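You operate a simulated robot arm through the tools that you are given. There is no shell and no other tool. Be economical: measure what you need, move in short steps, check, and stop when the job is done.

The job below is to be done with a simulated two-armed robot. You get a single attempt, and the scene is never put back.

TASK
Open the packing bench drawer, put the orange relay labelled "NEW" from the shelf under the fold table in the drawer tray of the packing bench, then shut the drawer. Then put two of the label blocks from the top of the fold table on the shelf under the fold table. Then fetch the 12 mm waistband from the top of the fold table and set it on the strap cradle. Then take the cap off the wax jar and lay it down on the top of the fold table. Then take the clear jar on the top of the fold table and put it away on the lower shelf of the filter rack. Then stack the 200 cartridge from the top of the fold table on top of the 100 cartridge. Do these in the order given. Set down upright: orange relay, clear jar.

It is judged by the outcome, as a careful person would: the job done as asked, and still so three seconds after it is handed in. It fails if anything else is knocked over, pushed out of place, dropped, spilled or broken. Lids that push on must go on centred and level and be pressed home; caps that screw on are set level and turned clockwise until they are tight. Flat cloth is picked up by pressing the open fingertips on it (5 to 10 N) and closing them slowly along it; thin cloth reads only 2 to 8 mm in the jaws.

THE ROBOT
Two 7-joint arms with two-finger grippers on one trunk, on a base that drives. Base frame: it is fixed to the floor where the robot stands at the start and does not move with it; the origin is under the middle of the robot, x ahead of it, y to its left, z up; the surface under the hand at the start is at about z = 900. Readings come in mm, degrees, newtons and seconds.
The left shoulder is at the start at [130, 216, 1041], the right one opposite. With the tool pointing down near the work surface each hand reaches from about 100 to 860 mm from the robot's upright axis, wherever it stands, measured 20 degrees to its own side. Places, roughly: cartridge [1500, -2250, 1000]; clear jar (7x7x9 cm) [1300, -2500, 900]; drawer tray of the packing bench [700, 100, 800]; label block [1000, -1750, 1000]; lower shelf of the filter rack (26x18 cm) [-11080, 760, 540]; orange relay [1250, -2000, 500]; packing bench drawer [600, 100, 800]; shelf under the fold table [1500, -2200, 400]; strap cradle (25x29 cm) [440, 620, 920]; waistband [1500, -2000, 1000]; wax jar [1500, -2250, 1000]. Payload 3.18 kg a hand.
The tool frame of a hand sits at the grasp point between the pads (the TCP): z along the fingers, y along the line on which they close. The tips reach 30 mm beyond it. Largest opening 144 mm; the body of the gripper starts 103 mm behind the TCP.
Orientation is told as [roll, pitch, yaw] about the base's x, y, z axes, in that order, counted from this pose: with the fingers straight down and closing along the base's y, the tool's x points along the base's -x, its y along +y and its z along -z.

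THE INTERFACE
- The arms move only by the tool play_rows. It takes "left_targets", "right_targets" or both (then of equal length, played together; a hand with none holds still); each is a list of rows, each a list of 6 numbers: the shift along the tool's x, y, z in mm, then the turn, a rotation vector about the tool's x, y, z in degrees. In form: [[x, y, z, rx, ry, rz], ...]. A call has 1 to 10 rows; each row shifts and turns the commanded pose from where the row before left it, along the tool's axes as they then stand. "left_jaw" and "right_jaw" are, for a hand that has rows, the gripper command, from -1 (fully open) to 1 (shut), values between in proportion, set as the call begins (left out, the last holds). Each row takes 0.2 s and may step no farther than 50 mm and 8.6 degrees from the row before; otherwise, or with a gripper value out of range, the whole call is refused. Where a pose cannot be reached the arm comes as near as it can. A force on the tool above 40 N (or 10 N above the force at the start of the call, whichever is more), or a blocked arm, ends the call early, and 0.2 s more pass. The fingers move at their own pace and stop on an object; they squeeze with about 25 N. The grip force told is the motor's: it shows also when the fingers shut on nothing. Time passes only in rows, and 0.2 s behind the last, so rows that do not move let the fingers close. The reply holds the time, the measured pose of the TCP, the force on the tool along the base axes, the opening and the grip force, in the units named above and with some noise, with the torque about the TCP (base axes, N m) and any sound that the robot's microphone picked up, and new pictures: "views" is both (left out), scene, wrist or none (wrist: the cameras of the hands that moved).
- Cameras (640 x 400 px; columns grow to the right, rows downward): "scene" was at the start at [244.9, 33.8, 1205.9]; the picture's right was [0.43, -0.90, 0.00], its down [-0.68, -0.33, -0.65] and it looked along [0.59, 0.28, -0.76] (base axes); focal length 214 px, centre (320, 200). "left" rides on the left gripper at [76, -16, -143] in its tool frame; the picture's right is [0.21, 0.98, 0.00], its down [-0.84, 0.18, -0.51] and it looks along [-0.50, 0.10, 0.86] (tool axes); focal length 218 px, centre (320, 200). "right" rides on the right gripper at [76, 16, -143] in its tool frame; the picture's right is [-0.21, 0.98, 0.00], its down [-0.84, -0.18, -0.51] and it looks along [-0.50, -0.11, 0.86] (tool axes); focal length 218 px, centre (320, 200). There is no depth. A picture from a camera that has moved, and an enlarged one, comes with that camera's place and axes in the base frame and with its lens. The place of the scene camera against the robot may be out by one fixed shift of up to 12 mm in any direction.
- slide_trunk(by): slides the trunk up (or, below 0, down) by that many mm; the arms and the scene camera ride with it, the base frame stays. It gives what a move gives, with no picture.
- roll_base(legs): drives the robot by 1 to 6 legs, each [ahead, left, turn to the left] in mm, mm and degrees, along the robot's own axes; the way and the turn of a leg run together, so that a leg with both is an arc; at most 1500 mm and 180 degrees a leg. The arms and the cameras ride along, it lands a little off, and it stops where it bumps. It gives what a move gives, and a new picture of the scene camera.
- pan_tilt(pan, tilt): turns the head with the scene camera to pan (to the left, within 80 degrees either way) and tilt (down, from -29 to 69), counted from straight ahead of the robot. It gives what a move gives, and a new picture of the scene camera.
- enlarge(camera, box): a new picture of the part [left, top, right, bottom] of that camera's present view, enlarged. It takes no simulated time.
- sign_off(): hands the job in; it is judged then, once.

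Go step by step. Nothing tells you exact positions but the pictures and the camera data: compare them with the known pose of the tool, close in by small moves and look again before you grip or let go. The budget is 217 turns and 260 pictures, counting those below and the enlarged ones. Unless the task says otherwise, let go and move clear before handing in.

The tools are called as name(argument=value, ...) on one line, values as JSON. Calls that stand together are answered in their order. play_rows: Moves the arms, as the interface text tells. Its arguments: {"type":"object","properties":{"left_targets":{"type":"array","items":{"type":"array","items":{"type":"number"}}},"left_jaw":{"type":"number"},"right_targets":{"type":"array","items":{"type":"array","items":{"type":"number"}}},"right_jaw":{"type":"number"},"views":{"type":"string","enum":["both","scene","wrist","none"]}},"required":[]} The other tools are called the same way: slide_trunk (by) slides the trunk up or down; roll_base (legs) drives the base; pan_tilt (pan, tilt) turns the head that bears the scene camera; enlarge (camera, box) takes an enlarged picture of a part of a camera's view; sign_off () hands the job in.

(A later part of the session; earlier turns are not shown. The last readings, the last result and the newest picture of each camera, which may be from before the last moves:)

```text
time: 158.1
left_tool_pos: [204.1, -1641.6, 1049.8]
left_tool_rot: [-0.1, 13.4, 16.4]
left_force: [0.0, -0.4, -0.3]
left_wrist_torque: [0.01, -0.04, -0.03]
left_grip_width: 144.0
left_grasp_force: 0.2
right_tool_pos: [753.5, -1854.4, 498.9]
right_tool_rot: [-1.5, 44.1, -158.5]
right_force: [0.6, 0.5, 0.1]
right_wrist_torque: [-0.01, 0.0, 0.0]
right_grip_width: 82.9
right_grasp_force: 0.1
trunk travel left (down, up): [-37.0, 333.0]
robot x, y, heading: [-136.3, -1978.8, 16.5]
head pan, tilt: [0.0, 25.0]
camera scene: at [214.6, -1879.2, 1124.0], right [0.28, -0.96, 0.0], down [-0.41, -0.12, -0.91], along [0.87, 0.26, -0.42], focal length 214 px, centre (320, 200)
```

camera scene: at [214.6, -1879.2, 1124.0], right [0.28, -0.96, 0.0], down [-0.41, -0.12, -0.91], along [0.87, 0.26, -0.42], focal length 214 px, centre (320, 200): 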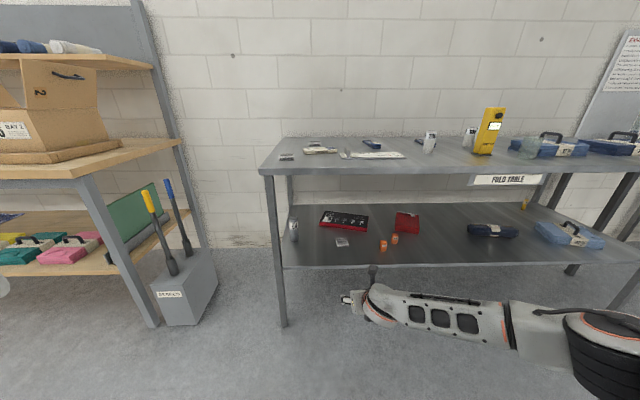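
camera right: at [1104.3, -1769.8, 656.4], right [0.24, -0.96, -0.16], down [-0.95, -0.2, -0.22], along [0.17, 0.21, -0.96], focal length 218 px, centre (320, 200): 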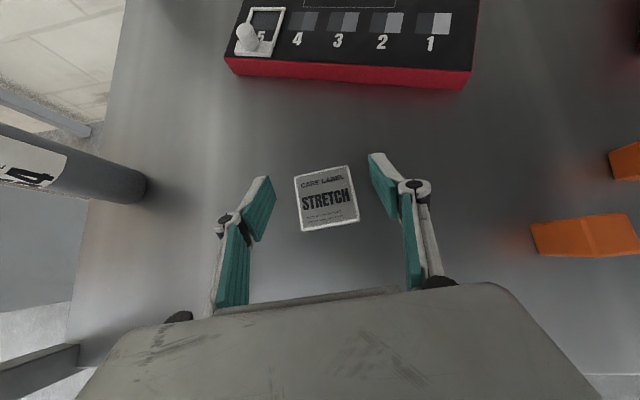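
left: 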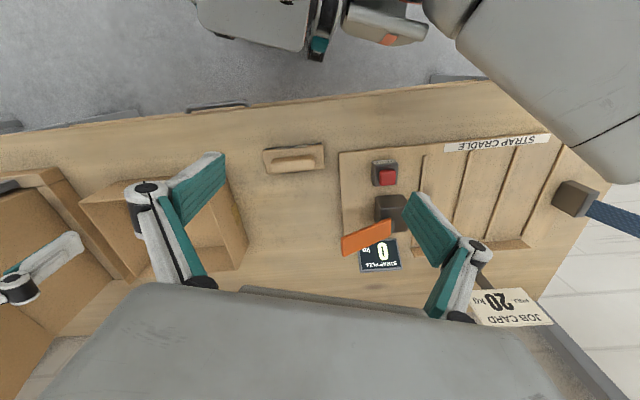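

STRETCH lies on the shelf. Now BLEND, at about [1013, -1502]: I'll raise the hand and drive over it.

play_rows(right_targets=[[34, 0, -35, 0, 0, 0], [34, 0, -35, 0, 0, 0], [34, 0, -35, 0, 0, 0], [34, 0, -35, 0, 0, 0], [34, 0, -35, 0, 0, 0], [34, 0, -35, 0, 0, 0], [34, 0, -35, 0, 0, 0], [34, 0, -35, 0, 0, 0], [34, 0, -35, 0, 0, 0], [34, 0, -35, 0, 0, 0]], views="none")

roll_base(legs=[[0, 264, 0], [338, 0, 0]])

play_rows(right_targets=[[-14, 0, 14.4, 0, 0, 0]], views="wrist")

```text
time: 160.3
left_tool_pos: [202.0, -1642.2, 1051.0]
left_tool_rot: [-0.2, 13.3, 16.4]
left_force: [-0.6, 0.6, -0.3]
left_wrist_torque: [0.04, 0.0, 0.0]
left_grip_width: 143.9
left_grasp_force: 0.1
right_tool_pos: [757.5, -1861.5, 991.1]
right_tool_rot: [-1.4, 43.9, -158.3]
right_force: [-1.0, -0.1, -0.9]
right_wrist_torque: [0.01, 0.0, -0.04]
right_grip_width: 82.7
right_grasp_force: 0.1
trunk travel left (down, up): [-37.0, 333.0]
robot x, y, heading: [-132.2, -1976.2, 16.4]
head pan, tilt: [0.0, 25.0]
```

```text
time: 165.1
left_tool_pos: [465.6, -1295.2, 1050.5]
left_tool_rot: [-0.3, 13.3, 16.1]
left_force: [1.0, 0.2, -1.0]
left_wrist_torque: [-0.01, 0.01, -0.03]
left_grip_width: 143.9
left_grasp_force: 0.0
right_tool_pos: [1018.1, -1515.8, 990.3]
right_tool_rot: [-1.4, 43.9, -158.6]
right_force: [-0.3, 1.0, -0.4]
right_wrist_torque: [-0.01, 0.02, -0.01]
right_grip_width: 82.8
right_grasp_force: 0.1
trunk travel left (down, up): [-37.0, 333.0]
robot x, y, heading: [124.8, -1631.1, 16.3]
head pan, tilt: [0.0, 25.0]
camera scene: at [474.7, -1532.5, 1123.9], right [0.28, -0.96, 0.0], down [-0.41, -0.12, -0.91], along [0.87, 0.25, -0.42], focal length 214 px, centre (320, 200)
```

scene: 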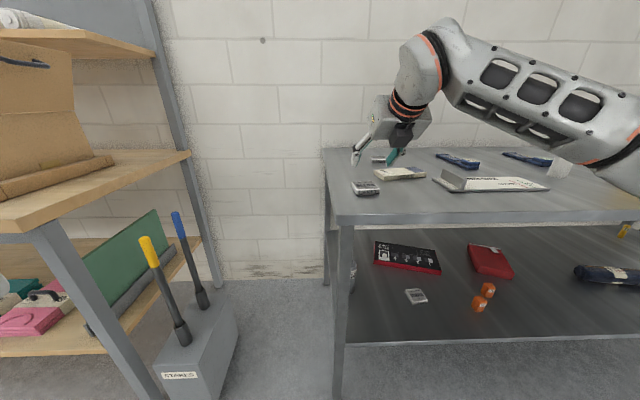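

```text
time: 165.5
left_tool_pos: [464.3, -1295.4, 1050.4]
left_tool_rot: [-0.2, 13.3, 16.3]
left_force: [0.6, 0.0, 0.3]
left_wrist_torque: [-0.02, -0.01, 0.0]
left_grip_width: 143.9
left_grasp_force: 0.1
right_tool_pos: [1019.1, -1515.2, 968.1]
right_tool_rot: [-1.5, 43.7, -158.7]
right_force: [-0.7, -0.3, 0.3]
right_wrist_torque: [-0.01, -0.01, 0.03]
right_grip_width: 83.1
right_grasp_force: 0.1
trunk travel left (down, up): [-37.0, 333.0]
robot x, y, heading: [127.1, -1630.3, 16.3]
head pan, tilt: [0.0, 25.0]
camera right: at [986.6, -1550.3, 1124.7], right [0.23, -0.96, -0.16], down [-0.96, -0.19, -0.21], along [0.17, 0.21, -0.96], focal length 218 px, centre (320, 200)
```

right: 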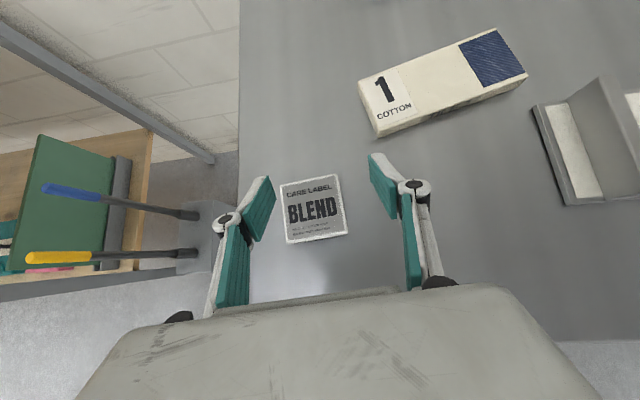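

play_rows(right_targets=[[-6, -15, -5.6, 0, 0, 0], [-13, 0, 13.4, 0, 0, 0], [-10.5, 0, 10.8, 0, 0, 0], [0, 0, 0, 0, 0, 0]], views="wrist")

```text
time: 166.5
left_tool_pos: [463.3, -1295.6, 1049.6]
left_tool_rot: [-0.1, 13.2, 16.3]
left_force: [0.1, -1.1, 0.1]
left_wrist_torque: [0.02, 0.0, 0.02]
left_grip_width: 143.9
left_grasp_force: 0.1
right_tool_pos: [1005.2, -1503.2, 936.7]
right_tool_rot: [-1.5, 44.0, -158.7]
right_force: [-0.2, 1.0, 0.1]
right_wrist_torque: [-0.03, 0.04, 0.02]
right_grip_width: 82.7
right_grasp_force: 0.1
trunk travel left (down, up): [-37.0, 333.0]
robot x, y, heading: [131.4, -1629.9, 16.0]
head pan, tilt: [0.0, 25.0]
camera right: at [972.0, -1539.0, 1092.5], right [0.23, -0.96, -0.16], down [-0.96, -0.19, -0.22], along [0.18, 0.21, -0.96], focal length 218 px, centre (320, 200)
```

right: 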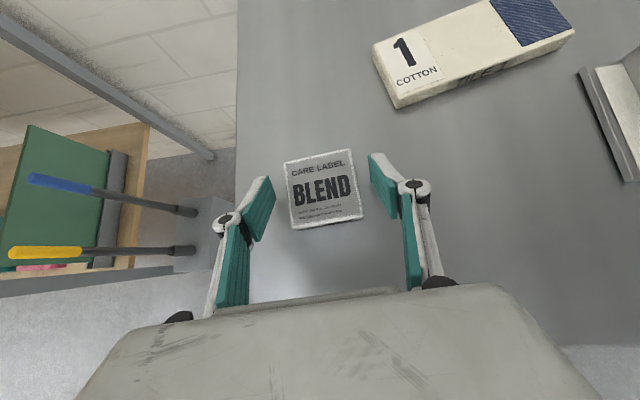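

Aligned just as with the first block. I'll lower to z = 930.5 and close.

play_rows(right_targets=[[-4.2, 0, 4.2, 0, 0, 0], [0, 0, 0, 0, 0, 0]], right_jaw=0.1, views="none")

play_rows(right_targets=[[0, 0, 0, 0, 0, 0], [0, 0, 0, 0, 0, 0], [21, 0, -21.5, 0, 0, 0], [28, 0, -29, 0, 0, 0]], right_jaw=1, views="wrist")

```text
time: 167.1
left_tool_pos: [463.8, -1295.9, 1051.3]
left_tool_rot: [-0.2, 13.2, 16.2]
left_force: [0.0, -0.2, 0.5]
left_wrist_torque: [0.0, 0.01, -0.01]
left_grip_width: 144.4
left_grasp_force: 0.0
right_tool_pos: [1005.8, -1504.4, 930.6]
right_tool_rot: [-1.5, 44.0, -158.5]
right_force: [-0.2, 0.3, -0.1]
right_wrist_torque: [-0.01, 0.03, 0.02]
right_grip_width: 64.6
right_grasp_force: 0.1
trunk travel left (down, up): [-37.0, 333.0]
robot x, y, heading: [126.5, -1630.2, 16.2]
head pan, tilt: [0.0, 25.0]
```

```text
time: 168.1
left_tool_pos: [465.0, -1295.7, 1053.0]
left_tool_rot: [-0.3, 13.1, 16.3]
left_force: [0.3, 0.0, -0.3]
left_wrist_torque: [0.0, -0.06, -0.05]
left_grip_width: 144.0
left_grasp_force: 0.0
right_tool_pos: [1005.5, -1508.1, 1004.4]
right_tool_rot: [-1.5, 44.0, -158.6]
right_force: [-0.7, 0.1, -0.6]
right_wrist_torque: [0.01, 0.0, 0.06]
right_grip_width: 61.0
right_grasp_force: 25.0
trunk travel left (down, up): [-37.0, 333.0]
robot x, y, heading: [130.3, -1631.4, 16.1]
head pan, tilt: [0.0, 25.0]
camera right: at [971.8, -1542.4, 1160.5], right [0.23, -0.96, -0.16], down [-0.96, -0.2, -0.22], along [0.18, 0.21, -0.96], focal length 218 px, centre (320, 200)
```

right: 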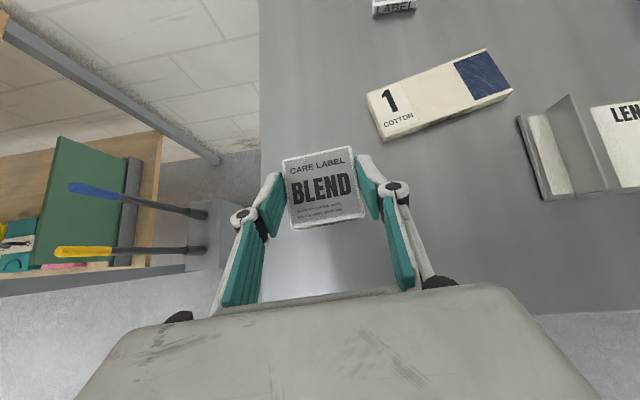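

BLEND is held. Same route: back out, lower, and go in beside STRETCH.

roll_base(legs=[[-330, 0, 0], [0, -128, 0]])

play_rows(right_targets=[[-34.5, 0, 35.5, 0, 0, 0], [-34.5, 0, 35.5, 0, 0, 0], [-34.5, 0, 35.5, 0, 0, 0], [-34.5, 0, 35.5, 0, 0, 0], [-34.5, 0, 35.5, 0, 0, 0], [-34.5, 0, 35.5, 0, 0, 0], [-34.5, 0, 35.5, 0, 0, 0], [-34.5, 0, 35.5, 0, 0, 0], [-34.5, 0, 35.5, 0, 0, 0], [-34.5, 0, 35.5, 0, 0, 0]], views="none")

```text
time: 171.6
left_tool_pos: [185.2, -1507.8, 1051.5]
left_tool_rot: [-0.2, 13.3, 15.9]
left_force: [0.4, -0.5, 0.3]
left_wrist_torque: [0.0, 0.0, -0.01]
left_grip_width: 144.0
left_grasp_force: 0.2
right_tool_pos: [725.3, -1722.2, 1002.8]
right_tool_rot: [-1.5, 44.0, -159.0]
right_force: [0.0, -1.0, -2.1]
right_wrist_torque: [0.01, 0.0, 0.05]
right_grip_width: 61.3
right_grasp_force: 25.4
trunk travel left (down, up): [-37.0, 333.0]
robot x, y, heading: [-152.6, -1839.7, 16.0]
head pan, tilt: [0.0, 25.0]
camera scene: at [194.1, -1744.7, 1123.9], right [0.27, -0.96, 0.0], down [-0.41, -0.12, -0.91], along [0.87, 0.25, -0.42], focal length 214 px, centre (320, 200)
```

scene: 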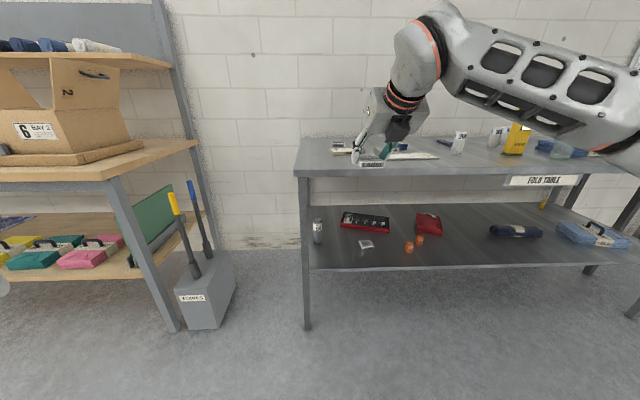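

```text
time: 173.8
left_tool_pos: [186.2, -1507.0, 1051.0]
left_tool_rot: [-0.1, 13.4, 16.0]
left_force: [-0.4, -0.2, 0.3]
left_wrist_torque: [-0.05, 0.04, 0.01]
left_grip_width: 144.0
left_grasp_force: 0.1
right_tool_pos: [719.4, -1712.0, 506.9]
right_tool_rot: [-1.6, 43.9, -159.1]
right_force: [0.4, -0.7, -0.7]
right_wrist_torque: [-0.01, 0.03, -0.01]
right_grip_width: 61.4
right_grasp_force: 25.1
trunk travel left (down, up): [-37.0, 333.0]
robot x, y, heading: [-156.9, -1846.7, 15.8]
head pan, tilt: [0.0, 25.0]
```

roll_base(legs=[[386, -12, 0]])

play_rows(right_targets=[[-20, 0, 20.6, 0, 0, 0], [-10, 0, 10, 0, 0, 0]], views="wrist")

```text
time: 176.2
left_tool_pos: [552.2, -1412.2, 1052.1]
left_tool_rot: [-0.2, 13.3, 16.2]
left_force: [-0.2, 0.7, -0.1]
left_wrist_torque: [-0.03, 0.0, 0.0]
left_grip_width: 143.6
left_grasp_force: 0.1
right_tool_pos: [1087.8, -1614.9, 507.5]
right_tool_rot: [-1.5, 43.9, -158.7]
right_force: [0.1, -0.2, -1.0]
right_wrist_torque: [0.03, 0.01, 0.02]
right_grip_width: 61.1
right_grasp_force: 24.9
trunk travel left (down, up): [-37.0, 333.0]
robot x, y, heading: [211.8, -1749.5, 16.1]
head pan, tilt: [0.0, 25.0]
camera scene: at [562.4, -1649.5, 1123.8], right [0.28, -0.96, 0.0], down [-0.41, -0.12, -0.91], along [0.87, 0.25, -0.42], focal length 214 px, centre (320, 200)
```

scene: 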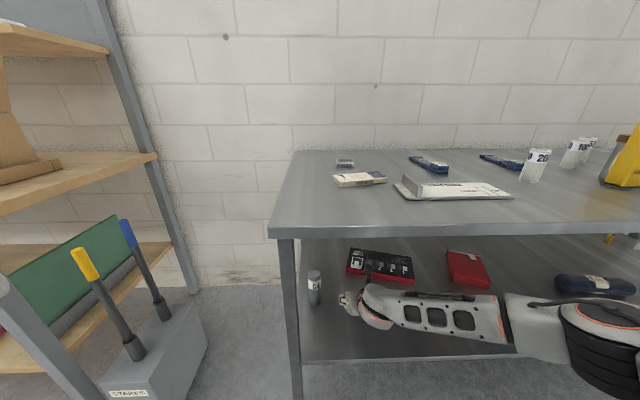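

```text
time: 176.8
left_tool_pos: [552.3, -1412.8, 1052.2]
left_tool_rot: [-0.2, 13.3, 16.2]
left_force: [0.1, -0.8, -0.6]
left_wrist_torque: [0.02, -0.02, -0.03]
left_grip_width: 144.1
left_grasp_force: 0.0
right_tool_pos: [1087.9, -1615.6, 466.5]
right_tool_rot: [-1.5, 43.9, -158.7]
right_force: [0.3, -0.3, -0.8]
right_wrist_torque: [0.0, 0.01, 0.01]
right_grip_width: 61.0
right_grasp_force: 24.8
trunk travel left (down, up): [-37.0, 333.0]
robot x, y, heading: [217.9, -1747.2, 16.1]
head pan, tilt: [0.0, 25.0]
camera right: at [1055.1, -1650.4, 621.6], right [0.23, -0.96, -0.16], down [-0.96, -0.19, -0.22], along [0.18, 0.21, -0.96], focal length 218 px, centre (320, 200)
```

right: 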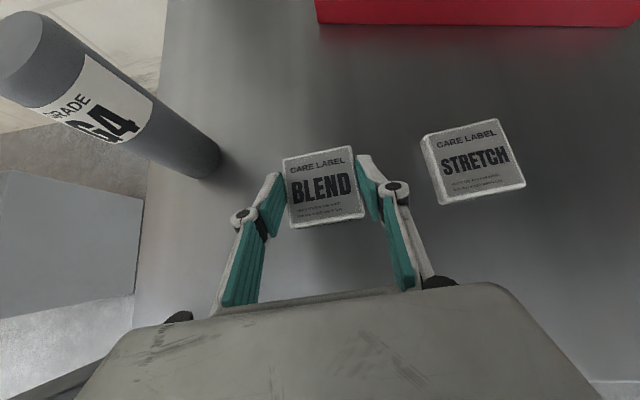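

Clear on both sides. I'll lower to contact at about z = 452, release and rise.

play_rows(right_targets=[[-5.6, 0, 5.8, 0, 0, 0], [-2.1, 0, 2.1, 0, 0, 0], [-1.5, 0, 1.5, 0, 0, 0], [-1.4, 0, 1.4, 0, 0, 0], [0, 0, 0, 0, 0, 0]], views="none")

```text
time: 178.0
left_tool_pos: [551.8, -1411.9, 1051.3]
left_tool_rot: [-0.2, 13.2, 16.2]
left_force: [-0.7, -0.1, 0.1]
left_wrist_torque: [-0.01, 0.04, 0.0]
left_grip_width: 143.7
left_grasp_force: 0.1
right_tool_pos: [1086.8, -1613.1, 450.6]
right_tool_rot: [-1.5, 44.0, -158.7]
right_force: [0.7, 0.3, 2.1]
right_wrist_torque: [-0.1, -0.01, 0.02]
right_grip_width: 61.3
right_grasp_force: 25.5
trunk travel left (down, up): [-37.0, 333.0]
robot x, y, heading: [214.4, -1743.9, 16.3]
head pan, tilt: [0.0, 25.0]
```

play_rows(right_targets=[[-0.5, 0, 0.5, 0, 0, 0], [0, 0, 0, 0, 0, 0], [0, 0, 0, 0, 0, 0], [14, 0, -14.4, 0, 0, 0], [21, 0, -21.5, 0, 0, 0]], right_jaw=-0.15, views="wrist")

roll_base(legs=[[-420, 0, 0]])

```text
time: 179.2
left_tool_pos: [551.6, -1412.4, 1050.5]
left_tool_rot: [-0.1, 13.2, 16.2]
left_force: [0.3, -0.3, 0.9]
left_wrist_torque: [-0.02, -0.01, -0.02]
left_grip_width: 144.1
left_grasp_force: 0.2
right_tool_pos: [1089.2, -1614.3, 501.5]
right_tool_rot: [-1.5, 44.0, -158.6]
right_force: [-0.2, -0.8, 0.3]
right_wrist_torque: [-0.02, 0.0, -0.02]
right_grip_width: 82.9
right_grasp_force: 0.0
trunk travel left (down, up): [-37.0, 333.0]
robot x, y, heading: [217.3, -1749.0, 16.2]
head pan, tilt: [0.0, 25.0]
camera right: at [1055.6, -1649.7, 657.2], right [0.23, -0.96, -0.16], down [-0.96, -0.2, -0.22], along [0.18, 0.21, -0.96], focal length 218 px, centre (320, 200)
```

right: 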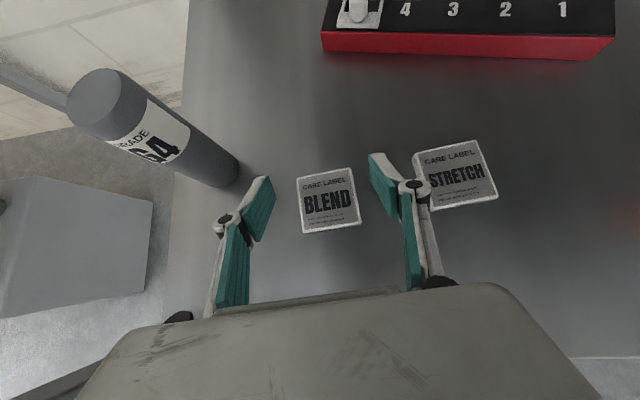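

```text
time: 181.8
left_tool_pos: [158.1, -1528.3, 1051.5]
left_tool_rot: [-0.2, 13.3, 16.0]
left_force: [-0.5, -1.1, 0.0]
left_wrist_torque: [0.01, 0.0, 0.0]
left_grip_width: 143.8
left_grasp_force: 0.0
right_tool_pos: [695.3, -1731.3, 498.9]
right_tool_rot: [-1.5, 43.9, -158.9]
right_force: [-0.7, 0.2, 0.5]
right_wrist_torque: [0.0, 0.02, 0.0]
right_grip_width: 83.0
right_grasp_force: 0.0
trunk travel left (down, up): [-37.0, 333.0]
robot x, y, heading: [-180.2, -1861.4, 15.8]
head pan, tilt: [0.0, 25.0]
camera scene: at [167.2, -1764.5, 1124.0], right [0.27, -0.96, 0.0], down [-0.41, -0.12, -0.91], along [0.87, 0.25, -0.42], focal length 214 px, centre (320, 200)
```

scene: 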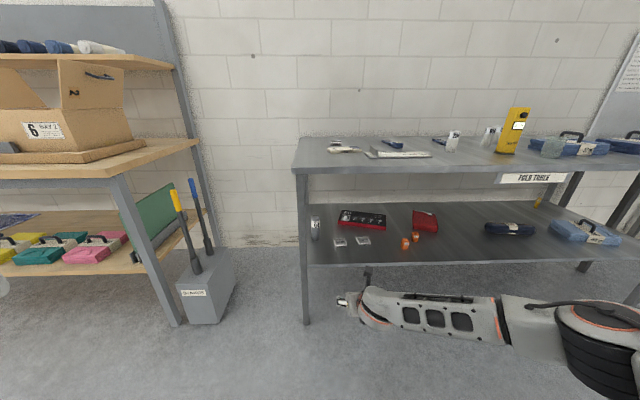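

Both label blocks are on the shelf. Next the waistbands: I'll raise the hand and drive in to read the label of the left one, at about [1395, -1817].

play_rows(right_targets=[[35, 0, -35.5, 0, 0, 0], [35, 0, -35.5, 0, 0, 0], [35, 0, -35.5, 0, 0, 0], [35, 0, -35.5, 0, 0, 0], [35, 0, -35.5, 0, 0, 0], [35, 0, -35.5, 0, 0, 0], [35, 0, -35.5, 0, 0, 0], [35, 0, -35.5, 0, 0, 0], [35, 0, -35.5, 0, 0, 0], [35, 0, -35.5, 0, 0, 0]], views="none")

roll_base(legs=[[0, -290, 1.5], [560, 0, 0]])

play_rows(right_targets=[[0, 0, 0, 0, 0, 0]], views="wrist")

```text
time: 183.9
left_tool_pos: [157.5, -1528.1, 1052.5]
left_tool_rot: [-0.2, 13.2, 16.0]
left_force: [0.5, 0.8, 0.8]
left_wrist_torque: [0.03, -0.04, -0.02]
left_grip_width: 144.0
left_grasp_force: 0.0
right_tool_pos: [699.3, -1739.8, 998.0]
right_tool_rot: [-1.5, 44.0, -158.8]
right_force: [-0.4, 0.0, -0.4]
right_wrist_torque: [-0.01, 0.01, -0.03]
right_grip_width: 82.8
right_grasp_force: 0.1
trunk travel left (down, up): [-37.0, 333.0]
robot x, y, heading: [-181.5, -1863.0, 15.7]
head pan, tilt: [0.0, 25.0]
```

```text
time: 189.9
left_tool_pos: [774.4, -1629.7, 1050.4]
left_tool_rot: [-0.2, 13.3, 16.8]
left_force: [-0.8, 0.3, -0.2]
left_wrist_torque: [0.03, -0.02, -0.02]
left_grip_width: 143.8
left_grasp_force: 0.0
right_tool_pos: [1322.2, -1835.4, 995.1]
right_tool_rot: [-1.5, 43.9, -158.1]
right_force: [0.0, 0.0, -0.3]
right_wrist_torque: [-0.01, -0.01, -0.02]
right_grip_width: 83.2
right_grasp_force: 0.1
trunk travel left (down, up): [-37.0, 333.0]
robot x, y, heading: [440.2, -1970.7, 16.4]
head pan, tilt: [0.0, 25.0]
camera scene: at [787.8, -1866.9, 1123.9], right [0.29, -0.96, 0.0], down [-0.4, -0.12, -0.91], along [0.87, 0.26, -0.42], focal length 214 px, centre (320, 200)
```

scene: 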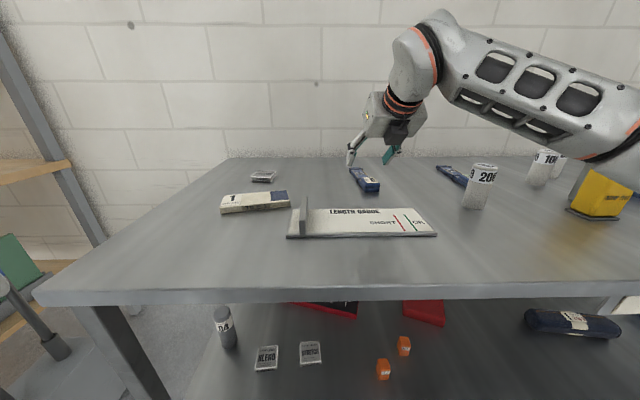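

```text
time: 190.3
left_tool_pos: [774.9, -1629.9, 1051.0]
left_tool_rot: [-0.2, 13.4, 16.8]
left_force: [0.3, 0.7, 0.5]
left_wrist_torque: [0.0, 0.0, -0.02]
left_grip_width: 144.1
left_grasp_force: 0.0
right_tool_pos: [1321.8, -1834.9, 995.8]
right_tool_rot: [-1.5, 44.0, -158.1]
right_force: [-0.2, -0.4, -0.1]
right_wrist_torque: [-0.01, -0.01, 0.01]
right_grip_width: 82.7
right_grasp_force: 0.1
trunk travel left (down, up): [-37.0, 333.0]
robot x, y, heading: [436.7, -1971.5, 16.7]
head pan, tilt: [0.0, 25.0]
camera right: at [1288.5, -1870.4, 1152.0], right [0.24, -0.96, -0.16], down [-0.95, -0.2, -0.22], along [0.17, 0.21, -0.96], focal length 218 px, centre (320, 200)
```

right: 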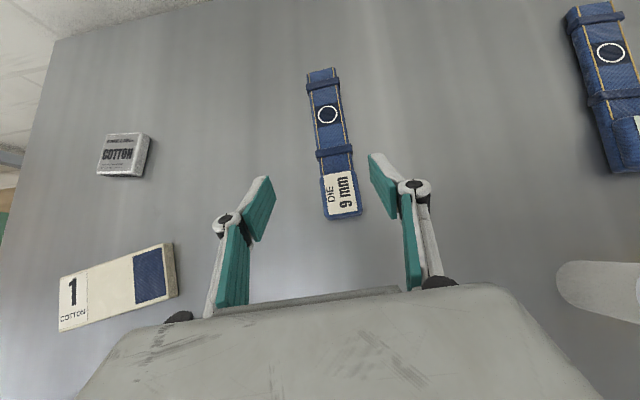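

The left one reads 9 mm, so I'll check the right one. I'll raise the hand above the cartridge tops (about z = 1000) and shift right.

play_rows(right_targets=[[34, 0, -35, 0, 0, 0], [34, 0, -35, 0, 0, 0]], views="none")

roll_base(legs=[[0, -255, 0], [50, 0, 0]])

play_rows(right_targets=[[0, 0, 0, 0, 0, 0]], views="wrist")

```text
time: 190.9
left_tool_pos: [774.5, -1629.7, 1052.5]
left_tool_rot: [-0.1, 13.2, 16.6]
left_force: [0.1, -0.2, -0.3]
left_wrist_torque: [0.01, 0.03, 0.04]
left_grip_width: 144.3
left_grasp_force: 0.1
right_tool_pos: [1320.8, -1837.3, 1092.8]
right_tool_rot: [-1.4, 44.0, -158.0]
right_force: [-0.3, -0.2, -0.3]
right_wrist_torque: [-0.01, -0.01, -0.02]
right_grip_width: 82.8
right_grasp_force: 0.1
trunk travel left (down, up): [-37.0, 333.0]
robot x, y, heading: [440.1, -1967.1, 16.8]
head pan, tilt: [0.0, 25.0]
```

```text
time: 194.3
left_tool_pos: [898.0, -1863.2, 1051.1]
left_tool_rot: [-0.2, 13.3, 16.8]
left_force: [-0.1, -0.7, 0.1]
left_wrist_torque: [0.02, 0.03, 0.0]
left_grip_width: 143.7
left_grasp_force: 0.1
right_tool_pos: [1443.9, -2072.1, 1091.4]
right_tool_rot: [-1.6, 44.0, -158.3]
right_force: [0.1, 0.2, -0.3]
right_wrist_torque: [0.01, -0.02, -0.01]
right_grip_width: 82.7
right_grasp_force: 0.1
trunk travel left (down, up): [-37.0, 333.0]
robot x, y, heading: [563.0, -2200.2, 16.6]
head pan, tilt: [0.0, 25.0]
camera scene: at [910.1, -2100.3, 1123.9], right [0.29, -0.96, 0.0], down [-0.41, -0.12, -0.91], along [0.87, 0.26, -0.42], focal length 214 px, centre (320, 200)
```

scene: 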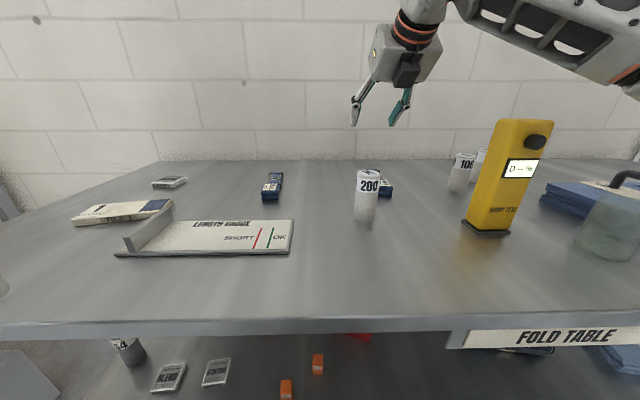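

```text
time: 194.7
left_tool_pos: [896.6, -1862.9, 1052.1]
left_tool_rot: [-0.2, 13.2, 16.7]
left_force: [-0.1, 0.6, 0.0]
left_wrist_torque: [0.0, 0.01, 0.0]
left_grip_width: 144.4
left_grasp_force: 0.0
right_tool_pos: [1443.9, -2071.4, 1091.1]
right_tool_rot: [-1.5, 44.0, -158.1]
right_force: [-0.1, -0.1, 1.1]
right_wrist_torque: [0.03, -0.01, 0.01]
right_grip_width: 82.9
right_grasp_force: 0.1
trunk travel left (down, up): [-37.0, 333.0]
robot x, y, heading: [565.0, -2202.2, 16.9]
head pan, tilt: [0.0, 25.0]
camera right: at [1410.8, -2107.0, 1248.3], right [0.24, -0.96, -0.16], down [-0.95, -0.2, -0.22], along [0.17, 0.21, -0.96], focal length 218 px, centre (320, 200)
```

right: 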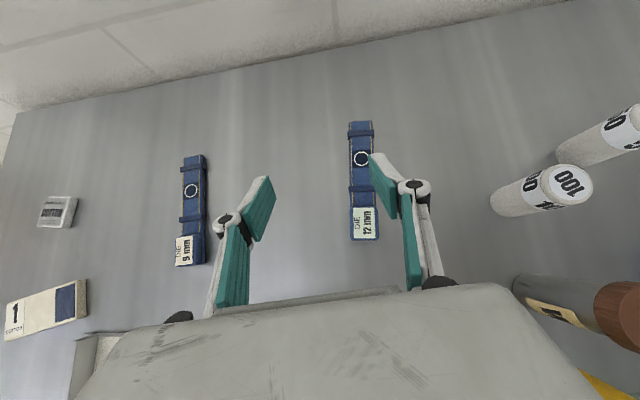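

The right one reads 12 mm. I'll position over it, align the yaw, and lower.

roll_base(legs=[[57, -40, 0]])

play_rows(right_targets=[[-28, 0, 29, -3.8, 0, 3.9], [-35, 0, 35.5, 0, 0, 0], [-14, 0, 14.4, 0, 0, 0]], views="wrist")

```text
time: 195.7
left_tool_pos: [963.2, -1884.9, 1052.7]
left_tool_rot: [-0.2, 13.3, 16.7]
left_force: [0.3, 0.3, -0.1]
left_wrist_torque: [0.03, 0.04, 0.0]
left_grip_width: 144.0
left_grasp_force: 0.0
right_tool_pos: [1508.9, -2093.1, 1091.2]
right_tool_rot: [-1.4, 43.9, -158.2]
right_force: [1.0, -0.4, -0.3]
right_wrist_torque: [0.05, -0.01, 0.04]
right_grip_width: 82.8
right_grasp_force: 0.1
trunk travel left (down, up): [-37.0, 333.0]
robot x, y, heading: [625.9, -2224.4, 16.7]
head pan, tilt: [0.0, 25.0]
camera scene: at [974.8, -2122.0, 1123.9], right [0.29, -0.96, 0.0], down [-0.41, -0.12, -0.91], along [0.87, 0.26, -0.42], focal length 214 px, centre (320, 200)
```

scene: 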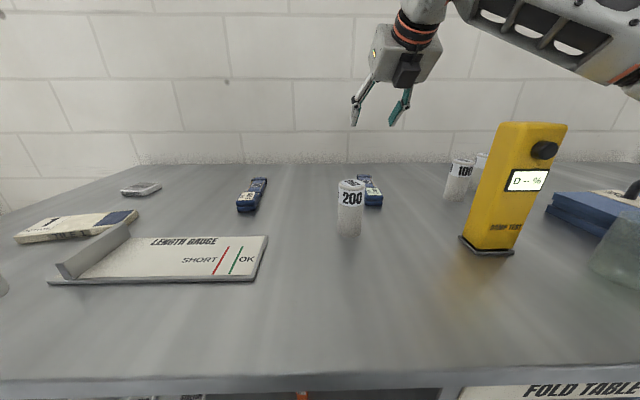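

```text
time: 196.7
left_tool_pos: [956.7, -1883.8, 1053.7]
left_tool_rot: [-0.3, 12.8, 16.7]
left_force: [0.5, -0.1, -0.9]
left_wrist_torque: [-0.01, 0.01, -0.01]
left_grip_width: 143.9
left_grasp_force: 0.1
right_tool_pos: [1501.9, -2089.0, 1006.0]
right_tool_rot: [-1.9, 45.7, -163.9]
right_force: [0.7, 0.1, 0.4]
right_wrist_torque: [-0.05, 0.01, -0.01]
right_grip_width: 82.9
right_grasp_force: 0.0
trunk travel left (down, up): [-37.0, 333.0]
robot x, y, heading: [632.5, -2221.4, 16.6]
head pan, tilt: [0.0, 25.0]
stopped in row 3 (right hand): the arm was blocked; the commanded pose is now the measured one
camera right: at [1461.9, -2123.0, 1160.9], right [0.15, -0.97, -0.17], down [-0.96, -0.11, -0.25], along [0.22, 0.2, -0.95], focal length 218 px, centre (320, 200)
```

right: 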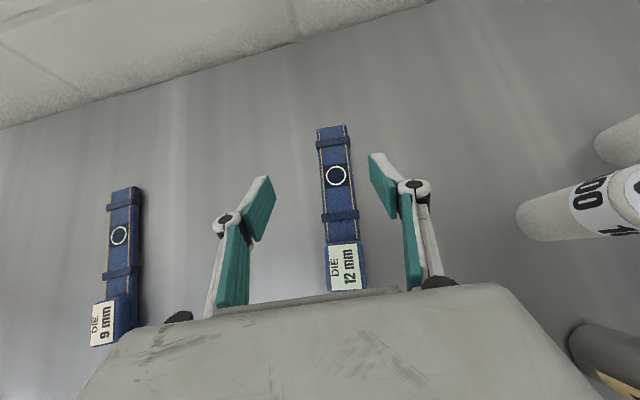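

The arm was blocked on the way down. I'll check the scene to see whether the forearm is near the yellow tester.

pan_tilt(pan=-25, tilt=20)

```text
time: 197.6
left_tool_pos: [956.6, -1882.7, 1052.3]
left_tool_rot: [-0.3, 12.9, 16.7]
left_force: [-1.1, 0.6, -0.2]
left_wrist_torque: [-0.01, 0.0, 0.0]
left_grip_width: 144.1
left_grasp_force: 0.1
right_tool_pos: [1501.7, -2088.0, 1003.4]
right_tool_rot: [-1.8, 45.5, -163.7]
right_force: [0.1, -0.2, 0.6]
right_wrist_torque: [-0.02, 0.02, -0.03]
right_grip_width: 83.1
right_grasp_force: 0.0
trunk travel left (down, up): [-37.0, 333.0]
robot x, y, heading: [625.4, -2224.7, 16.7]
head pan, tilt: [-25.0, 20.0]
camera scene: at [971.9, -2160.6, 1134.4], right [-0.14, -0.99, 0.0], down [-0.33, 0.05, -0.94], along [0.93, -0.14, -0.34], focal length 214 px, centre (320, 200)
```

scene: 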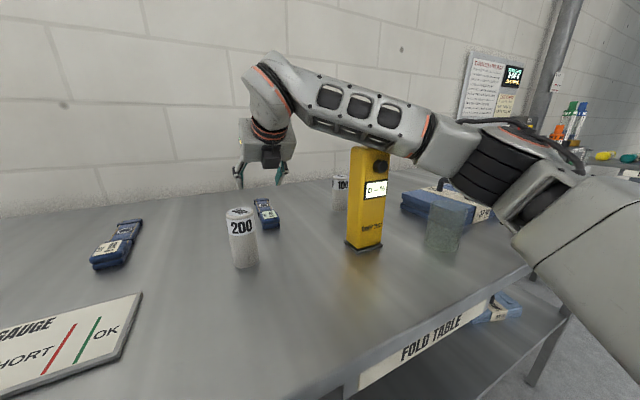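

The forearm is touching the top of the yellow tester. I'll lift off at once, then raise the trunk so the forearm comes in from above.

play_rows(right_targets=[[15, 0, -14.5, 0, 0, 0], [28, 0, -27, 0, 0, 0], [28, 0, -27, 0, 0, 0]], views="scene")

slide_trunk(by=250)

pan_tilt(pan=-25, tilt=35)

```text
time: 198.4
left_tool_pos: [960.9, -1884.7, 1050.5]
left_tool_rot: [-0.3, 13.2, 16.8]
left_force: [0.1, -0.3, 0.4]
left_wrist_torque: [-0.03, -0.04, -0.01]
left_grip_width: 144.0
left_grasp_force: 0.0
right_tool_pos: [1509.9, -2091.6, 1088.7]
right_tool_rot: [-1.7, 44.6, -163.8]
right_force: [0.5, -0.2, -0.4]
right_wrist_torque: [-0.01, 0.02, 0.02]
right_grip_width: 82.9
right_grasp_force: 0.1
trunk travel left (down, up): [-37.0, 333.0]
robot x, y, heading: [629.3, -2222.0, 16.8]
head pan, tilt: [-25.0, 20.0]
camera scene: at [977.5, -2161.5, 1132.1], right [-0.14, -0.99, 0.0], down [-0.34, 0.05, -0.94], along [0.93, -0.14, -0.34], focal length 214 px, centre (320, 200)
```

scene: 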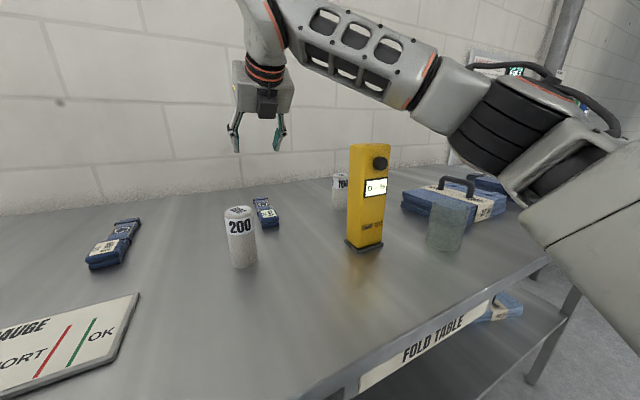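

```text
time: 201.0
left_tool_pos: [854.8, -1916.0, 1396.1]
left_tool_rot: [-0.3, -5.4, 16.7]
left_force: [0.2, 0.2, 0.1]
left_wrist_torque: [-0.01, 0.01, 0.02]
left_grip_width: 144.1
left_grasp_force: 0.0
right_tool_pos: [1402.0, -2124.7, 1536.4]
right_tool_rot: [-2.0, 59.5, -163.9]
right_force: [-0.1, 0.6, 0.5]
right_wrist_torque: [0.02, 0.0, -0.02]
right_grip_width: 82.7
right_grasp_force: 0.0
trunk travel left (down, up): [-287.0, 83.0]
robot x, y, heading: [631.3, -2225.8, 16.8]
head pan, tilt: [-25.0, 20.0]
```

```text
time: 201.7
left_tool_pos: [853.0, -1917.6, 1397.0]
left_tool_rot: [-0.1, -5.4, 16.7]
left_force: [0.0, -0.5, 0.1]
left_wrist_torque: [-0.02, -0.01, 0.01]
left_grip_width: 144.4
left_grasp_force: 0.1
right_tool_pos: [1401.4, -2124.2, 1536.7]
right_tool_rot: [-2.0, 59.4, -164.0]
right_force: [-0.2, -0.5, -0.3]
right_wrist_torque: [-0.04, 0.02, -0.01]
right_grip_width: 82.9
right_grasp_force: 0.1
trunk travel left (down, up): [-287.0, 83.0]
robot x, y, heading: [625.7, -2222.4, 16.6]
head pan, tilt: [-25.0, 35.0]
camera scene: at [766.7, -2222.7, 1398.1], right [-0.14, -0.99, 0.0], down [-0.57, 0.08, -0.82], along [0.81, -0.12, -0.57], focal length 214 px, centre (320, 200)
```

scene: 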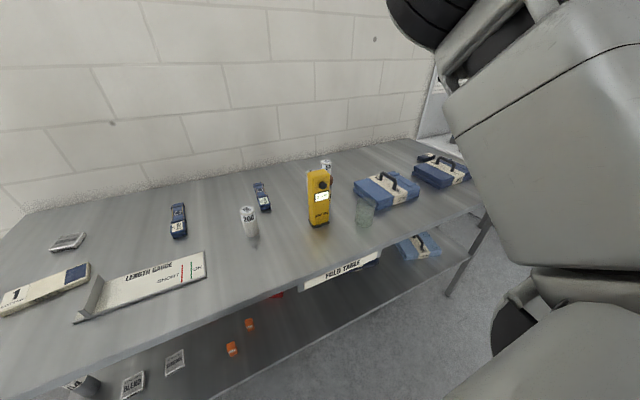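

The torso leans back as it rises, giving the arm a steeper approach. I'll pitch the hand closer to vertical and come down in stages, watching the tester.

play_rows(right_targets=[[0, 0, 0, 0, -8.5, 0], [0, 0, 0, 0, -8.5, 0], [0, 0, 0, 0, -8.5, 0], [0, 0, 0, 0, -8.5, 0]], views="none")

play_rows(right_targets=[[-10, 0, 46, 0, 0, 0], [-10, 0, 46, 0, 0, 0], [-10, 0, 46, 0, 0, 0], [-10, 0, 46, 0, 0, 0], [-10, 0, 46, 0, 0, 0], [-10, 0, 46, 0, 0, 0], [-10, 0, 46, 0, 0, 0], [-10, 0, 46, 0, 0, 0], [-10, 0, 46, 0, 0, 0]], views="both")

```text
time: 202.7
left_tool_pos: [852.7, -1916.7, 1395.6]
left_tool_rot: [-0.1, -5.5, 16.7]
left_force: [0.5, -0.4, 0.0]
left_wrist_torque: [-0.01, 0.0, 0.01]
left_grip_width: 144.1
left_grasp_force: 0.0
right_tool_pos: [1302.4, -2129.8, 1465.7]
right_tool_rot: [-1.2, 31.1, -162.9]
right_force: [0.2, 0.3, 0.3]
right_wrist_torque: [0.0, 0.0, 0.04]
right_grip_width: 82.9
right_grasp_force: 0.2
right hand out of reach, approached as far as the arm can: row 1, 2, 3, 4
trunk travel left (down, up): [-287.0, 83.0]
robot x, y, heading: [627.1, -2224.8, 16.6]
head pan, tilt: [-25.0, 35.0]
```

```text
time: 204.0
left_tool_pos: [854.9, -1916.5, 1395.5]
left_tool_rot: [-0.2, -5.4, 16.8]
left_force: [-0.4, 0.3, 0.6]
left_wrist_torque: [-0.02, 0.04, -0.02]
left_grip_width: 143.9
left_grasp_force: 0.2
right_tool_pos: [1393.6, -2069.5, 1313.2]
right_tool_rot: [-10.6, 29.7, -165.6]
right_force: [-0.2, 0.4, -0.2]
right_wrist_torque: [-0.05, 0.06, -0.01]
right_grip_width: 82.8
right_grasp_force: 0.0
right hand out of reach, approached as far as the arm can: row 1, 2, 3, 4, 5, 6
trunk travel left (down, up): [-287.0, 83.0]
robot x, y, heading: [628.7, -2223.5, 16.8]
head pan, tilt: [-25.0, 35.0]
stopped in row 6 (right hand): the arm was blocked; the commanded pose is now the measured one
camera scene: at [768.3, -2221.8, 1397.8], right [-0.14, -0.99, 0.0], down [-0.57, 0.08, -0.82], along [0.81, -0.12, -0.57], focal length 214 px, centre (320, 200)
camera right: at [1402.7, -2111.7, 1471.8], right [0.15, -0.95, -0.26], down [-0.98, -0.17, 0.05], along [-0.09, 0.25, -0.96], focal length 218 px, centre (320, 200)
```

scene: 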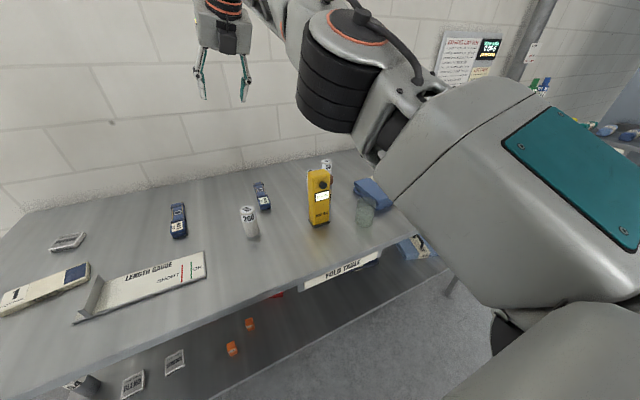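
right: 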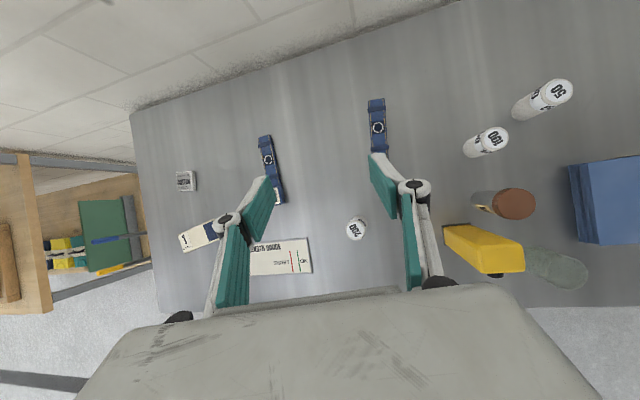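

This camera-on-top wrist posture doesn't suit high tabletop work. I'll back off, stow the right arm, and use the left hand pointing straight down, whose elbow lies over the low side of the table.

roll_base(legs=[[-500, 0, 0]])

play_rows(right_targets=[[0, 0, 0, 0, 0, -8.5], [0, 0, 0, 0, 0, -8.5], [0, 0, 0, 0, 0, -8.5], [0, 0, 0, 0, 0, -8.5], [0, 0, 0, 0, 0, -8.5], [0, 0, 0, 0, 0, -8.5], [0, 0, 0, 0, 0, -8.5], [0, 0, 0, 0, 0, -8.5], [0, 0, 0, 0, 0, -8.5], [0, 0, 0, 0, 0, -8.5]], views="none")

play_rows(right_targets=[[0, 0, 0, 0, 0, -8.5], [0, 0, 0, 0, 0, -8.5], [0, 0, 0, 0, 0, -8.5], [0, 0, 0, 0, 0, -8.5], [0, 0, 0, 0, 0, -8.5], [0, 0, 0, 0, 0, -8.5], [0, 0, 0, 0, 0, -8.5], [0, 0, 0, 0, 0, -8.5], [0, 0, 0, 0, 0, -8.5], [0, 0, 0, 0, 0, -8.5]], views="none")

```text
time: 207.0
left_tool_pos: [377.8, -2059.5, 1396.9]
left_tool_rot: [-0.2, -5.4, 16.4]
left_force: [-0.7, 0.2, 0.2]
left_wrist_torque: [0.03, 0.0, -0.01]
left_grip_width: 144.2
left_grasp_force: 0.0
right_tool_pos: [916.1, -2215.5, 1315.1]
right_tool_rot: [-10.7, 29.7, -166.0]
right_force: [-0.1, -0.7, 0.0]
right_wrist_torque: [-0.01, -0.01, 0.02]
right_grip_width: 82.7
right_grasp_force: 0.0
trunk travel left (down, up): [-287.0, 83.0]
robot x, y, heading: [151.3, -2365.3, 16.5]
head pan, tilt: [-25.0, 35.0]
camera scene: at [290.3, -2364.5, 1398.1], right [-0.15, -0.99, 0.0], down [-0.57, 0.09, -0.82], along [0.81, -0.12, -0.57], focal length 214 px, centre (320, 200)
```

scene: 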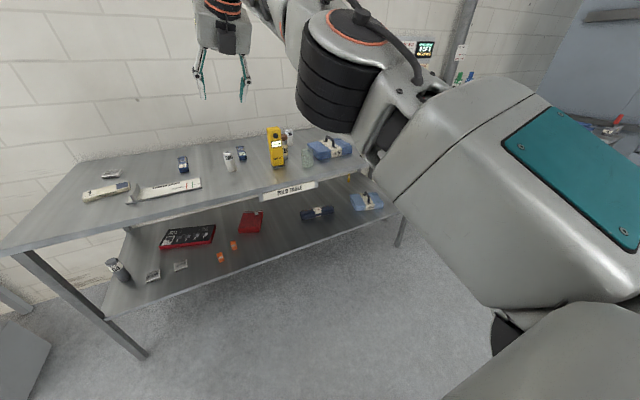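

```text
time: 209.2
left_tool_pos: [379.0, -2060.6, 1395.4]
left_tool_rot: [-0.2, -5.4, 16.3]
left_force: [0.1, 0.0, -0.4]
left_wrist_torque: [-0.01, -0.02, -0.01]
left_grip_width: 144.1
left_grasp_force: 0.0
right_tool_pos: [923.9, -2230.6, 1322.6]
right_tool_rot: [29.2, 13.6, -75.9]
right_force: [-0.8, -0.2, -0.2]
right_wrist_torque: [0.0, 0.0, 0.04]
right_grip_width: 82.9
right_grasp_force: 0.1
trunk travel left (down, up): [-287.0, 83.0]
robot x, y, heading: [153.0, -2366.4, 16.4]
head pan, tilt: [-25.0, 35.0]
```

```text
time: 211.4
left_tool_pos: [380.0, -2058.3, 1395.5]
left_tool_rot: [-0.2, -5.3, 16.2]
left_force: [0.3, 0.6, -0.3]
left_wrist_torque: [-0.04, 0.06, 0.02]
left_grip_width: 143.9
left_grasp_force: 0.1
right_tool_pos: [908.0, -2207.9, 1317.4]
right_tool_rot: [15.6, -27.4, 3.3]
right_force: [0.1, 0.8, 0.9]
right_wrist_torque: [0.03, 0.04, 0.01]
right_grip_width: 83.0
right_grasp_force: 0.1
right hand out of reach, approached as far as the arm can: row 9, 10
trunk travel left (down, up): [-287.0, 83.0]
robot x, y, heading: [149.6, -2364.0, 16.2]
head pan, tilt: [-25.0, 35.0]
```

slide_trunk(by=-159)

play_rows(right_targets=[[0, 0, 0, 0, 5, -6], [0, 0, 0, 0, 5, -6], [0, 0, 0, 0, 5, 0]], left_targets=[[0, 0, 0, 0, 0, 0], [0, 0, 0, 0, 0, 0], [0, 0, 0, 0, 0, 0]], views="both")

```text
time: 213.2
left_tool_pos: [405.9, -2050.7, 1221.3]
left_tool_rot: [-0.2, -0.9, 16.3]
left_force: [-0.8, 0.1, 0.1]
left_wrist_torque: [0.02, -0.03, 0.0]
left_grip_width: 144.1
left_grasp_force: 0.0
right_tool_pos: [904.5, -2211.2, 1167.0]
right_tool_rot: [16.0, -27.5, 3.0]
right_force: [-1.2, -0.3, 0.6]
right_wrist_torque: [-0.02, -0.02, -0.03]
right_grip_width: 82.6
right_grasp_force: 0.0
trunk travel left (down, up): [-128.0, 242.0]
robot x, y, heading: [150.9, -2364.5, 16.3]
head pan, tilt: [-25.0, 35.0]
```

```text
time: 214.0
left_tool_pos: [408.5, -2051.5, 1219.7]
left_tool_rot: [-0.3, -0.7, 16.2]
left_force: [-0.2, 0.3, 0.1]
left_wrist_torque: [-0.01, 0.05, -0.01]
left_grip_width: 143.8
left_grasp_force: 0.1
right_tool_pos: [908.4, -2211.6, 1162.4]
right_tool_rot: [11.0, -22.3, 14.4]
right_force: [0.5, 0.0, 0.6]
right_wrist_torque: [-0.01, -0.02, 0.0]
right_grip_width: 82.9
right_grasp_force: 0.0
right hand out of reach, approached as far as the arm can: row 2, 3
trunk travel left (down, up): [-128.0, 242.0]
robot x, y, heading: [153.5, -2366.0, 16.3]
head pan, tilt: [-25.0, 35.0]
camera scene: at [406.4, -2330.5, 1226.7], right [-0.15, -0.99, 0.0], down [-0.57, 0.09, -0.82], along [0.81, -0.12, -0.57], focal length 214 px, centre (320, 200)
camera right: at [789.2, -2254.3, 1267.0], right [-0.12, 0.96, 0.25], down [0.65, -0.12, 0.75], along [0.75, 0.26, -0.61], focal length 218 px, centre (320, 200)
camera left: at [338.7, -2089.0, 1361.7], right [-0.47, 0.88, -0.01], down [0.75, 0.41, 0.52], along [0.46, 0.24, -0.86], focal length 218 px, centre (320, 200)
```

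scene: 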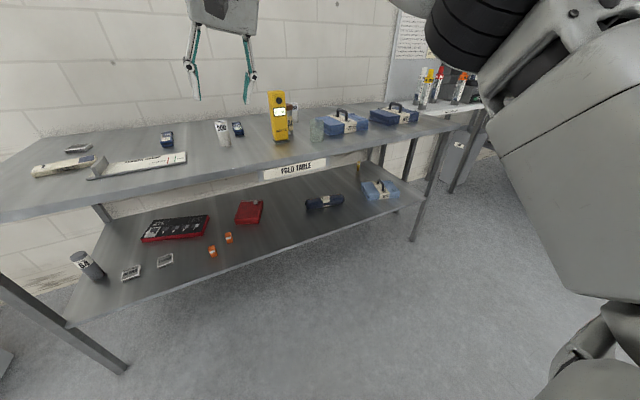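
right: 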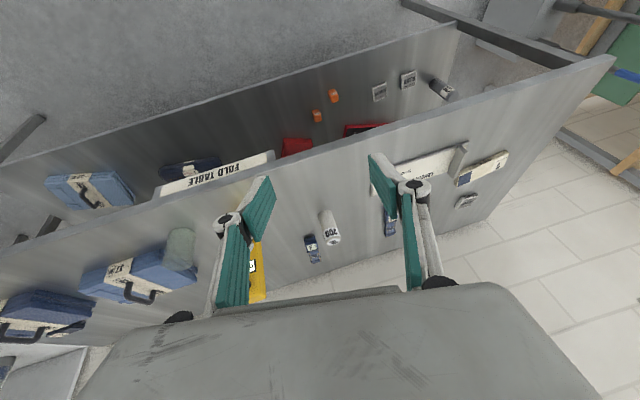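
left: 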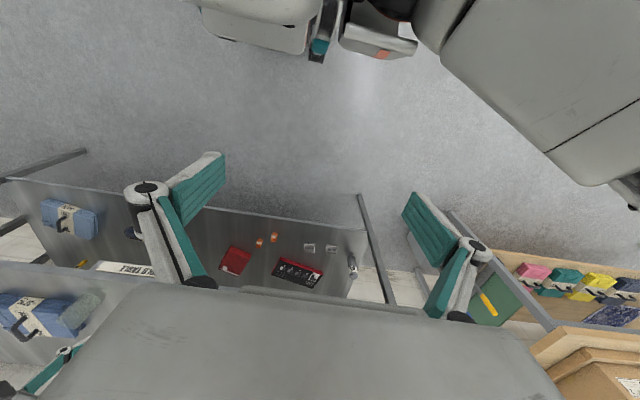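

I'll draw the right hand back toward my side so it stays out of the way.

play_rows(right_targets=[[40, -18, -16, 0, 0, 0], [40, -18, -16, 0, 0, 0], [40, -18, -16, 0, 0, 0], [40, -18, -16, 0, 0, 0], [40, -18, -16, 0, 3, 0], [40, -18, -16, 0, 5, 0], [30, -18, -10, 0, 5, 0], [0, 0, 0, 0, 5, 0]], views="wrist")

```text
time: 215.8
left_tool_pos: [409.4, -2050.6, 1218.7]
left_tool_rot: [-0.2, -0.6, 16.3]
left_force: [-0.4, -0.7, -0.5]
left_wrist_torque: [-0.04, 0.01, 0.0]
left_grip_width: 144.4
left_grasp_force: 0.1
right_tool_pos: [673.7, -2420.6, 1138.0]
right_tool_rot: [10.4, -4.5, 17.9]
right_force: [0.4, 0.3, -0.5]
right_wrist_torque: [-0.02, 0.06, -0.04]
right_grip_width: 82.9
right_grasp_force: 0.1
trunk travel left (down, up): [-128.0, 242.0]
robot x, y, heading: [146.7, -2366.5, 16.4]
head pan, tilt: [-25.0, 35.0]
camera right: at [593.5, -2457.2, 1276.2], right [-0.11, 0.98, 0.19], down [0.85, -0.01, 0.53], along [0.52, 0.22, -0.83], focal length 218 px, centre (320, 200)
```

right: 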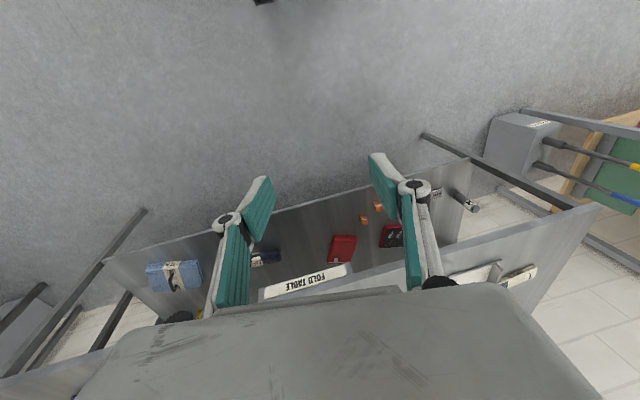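

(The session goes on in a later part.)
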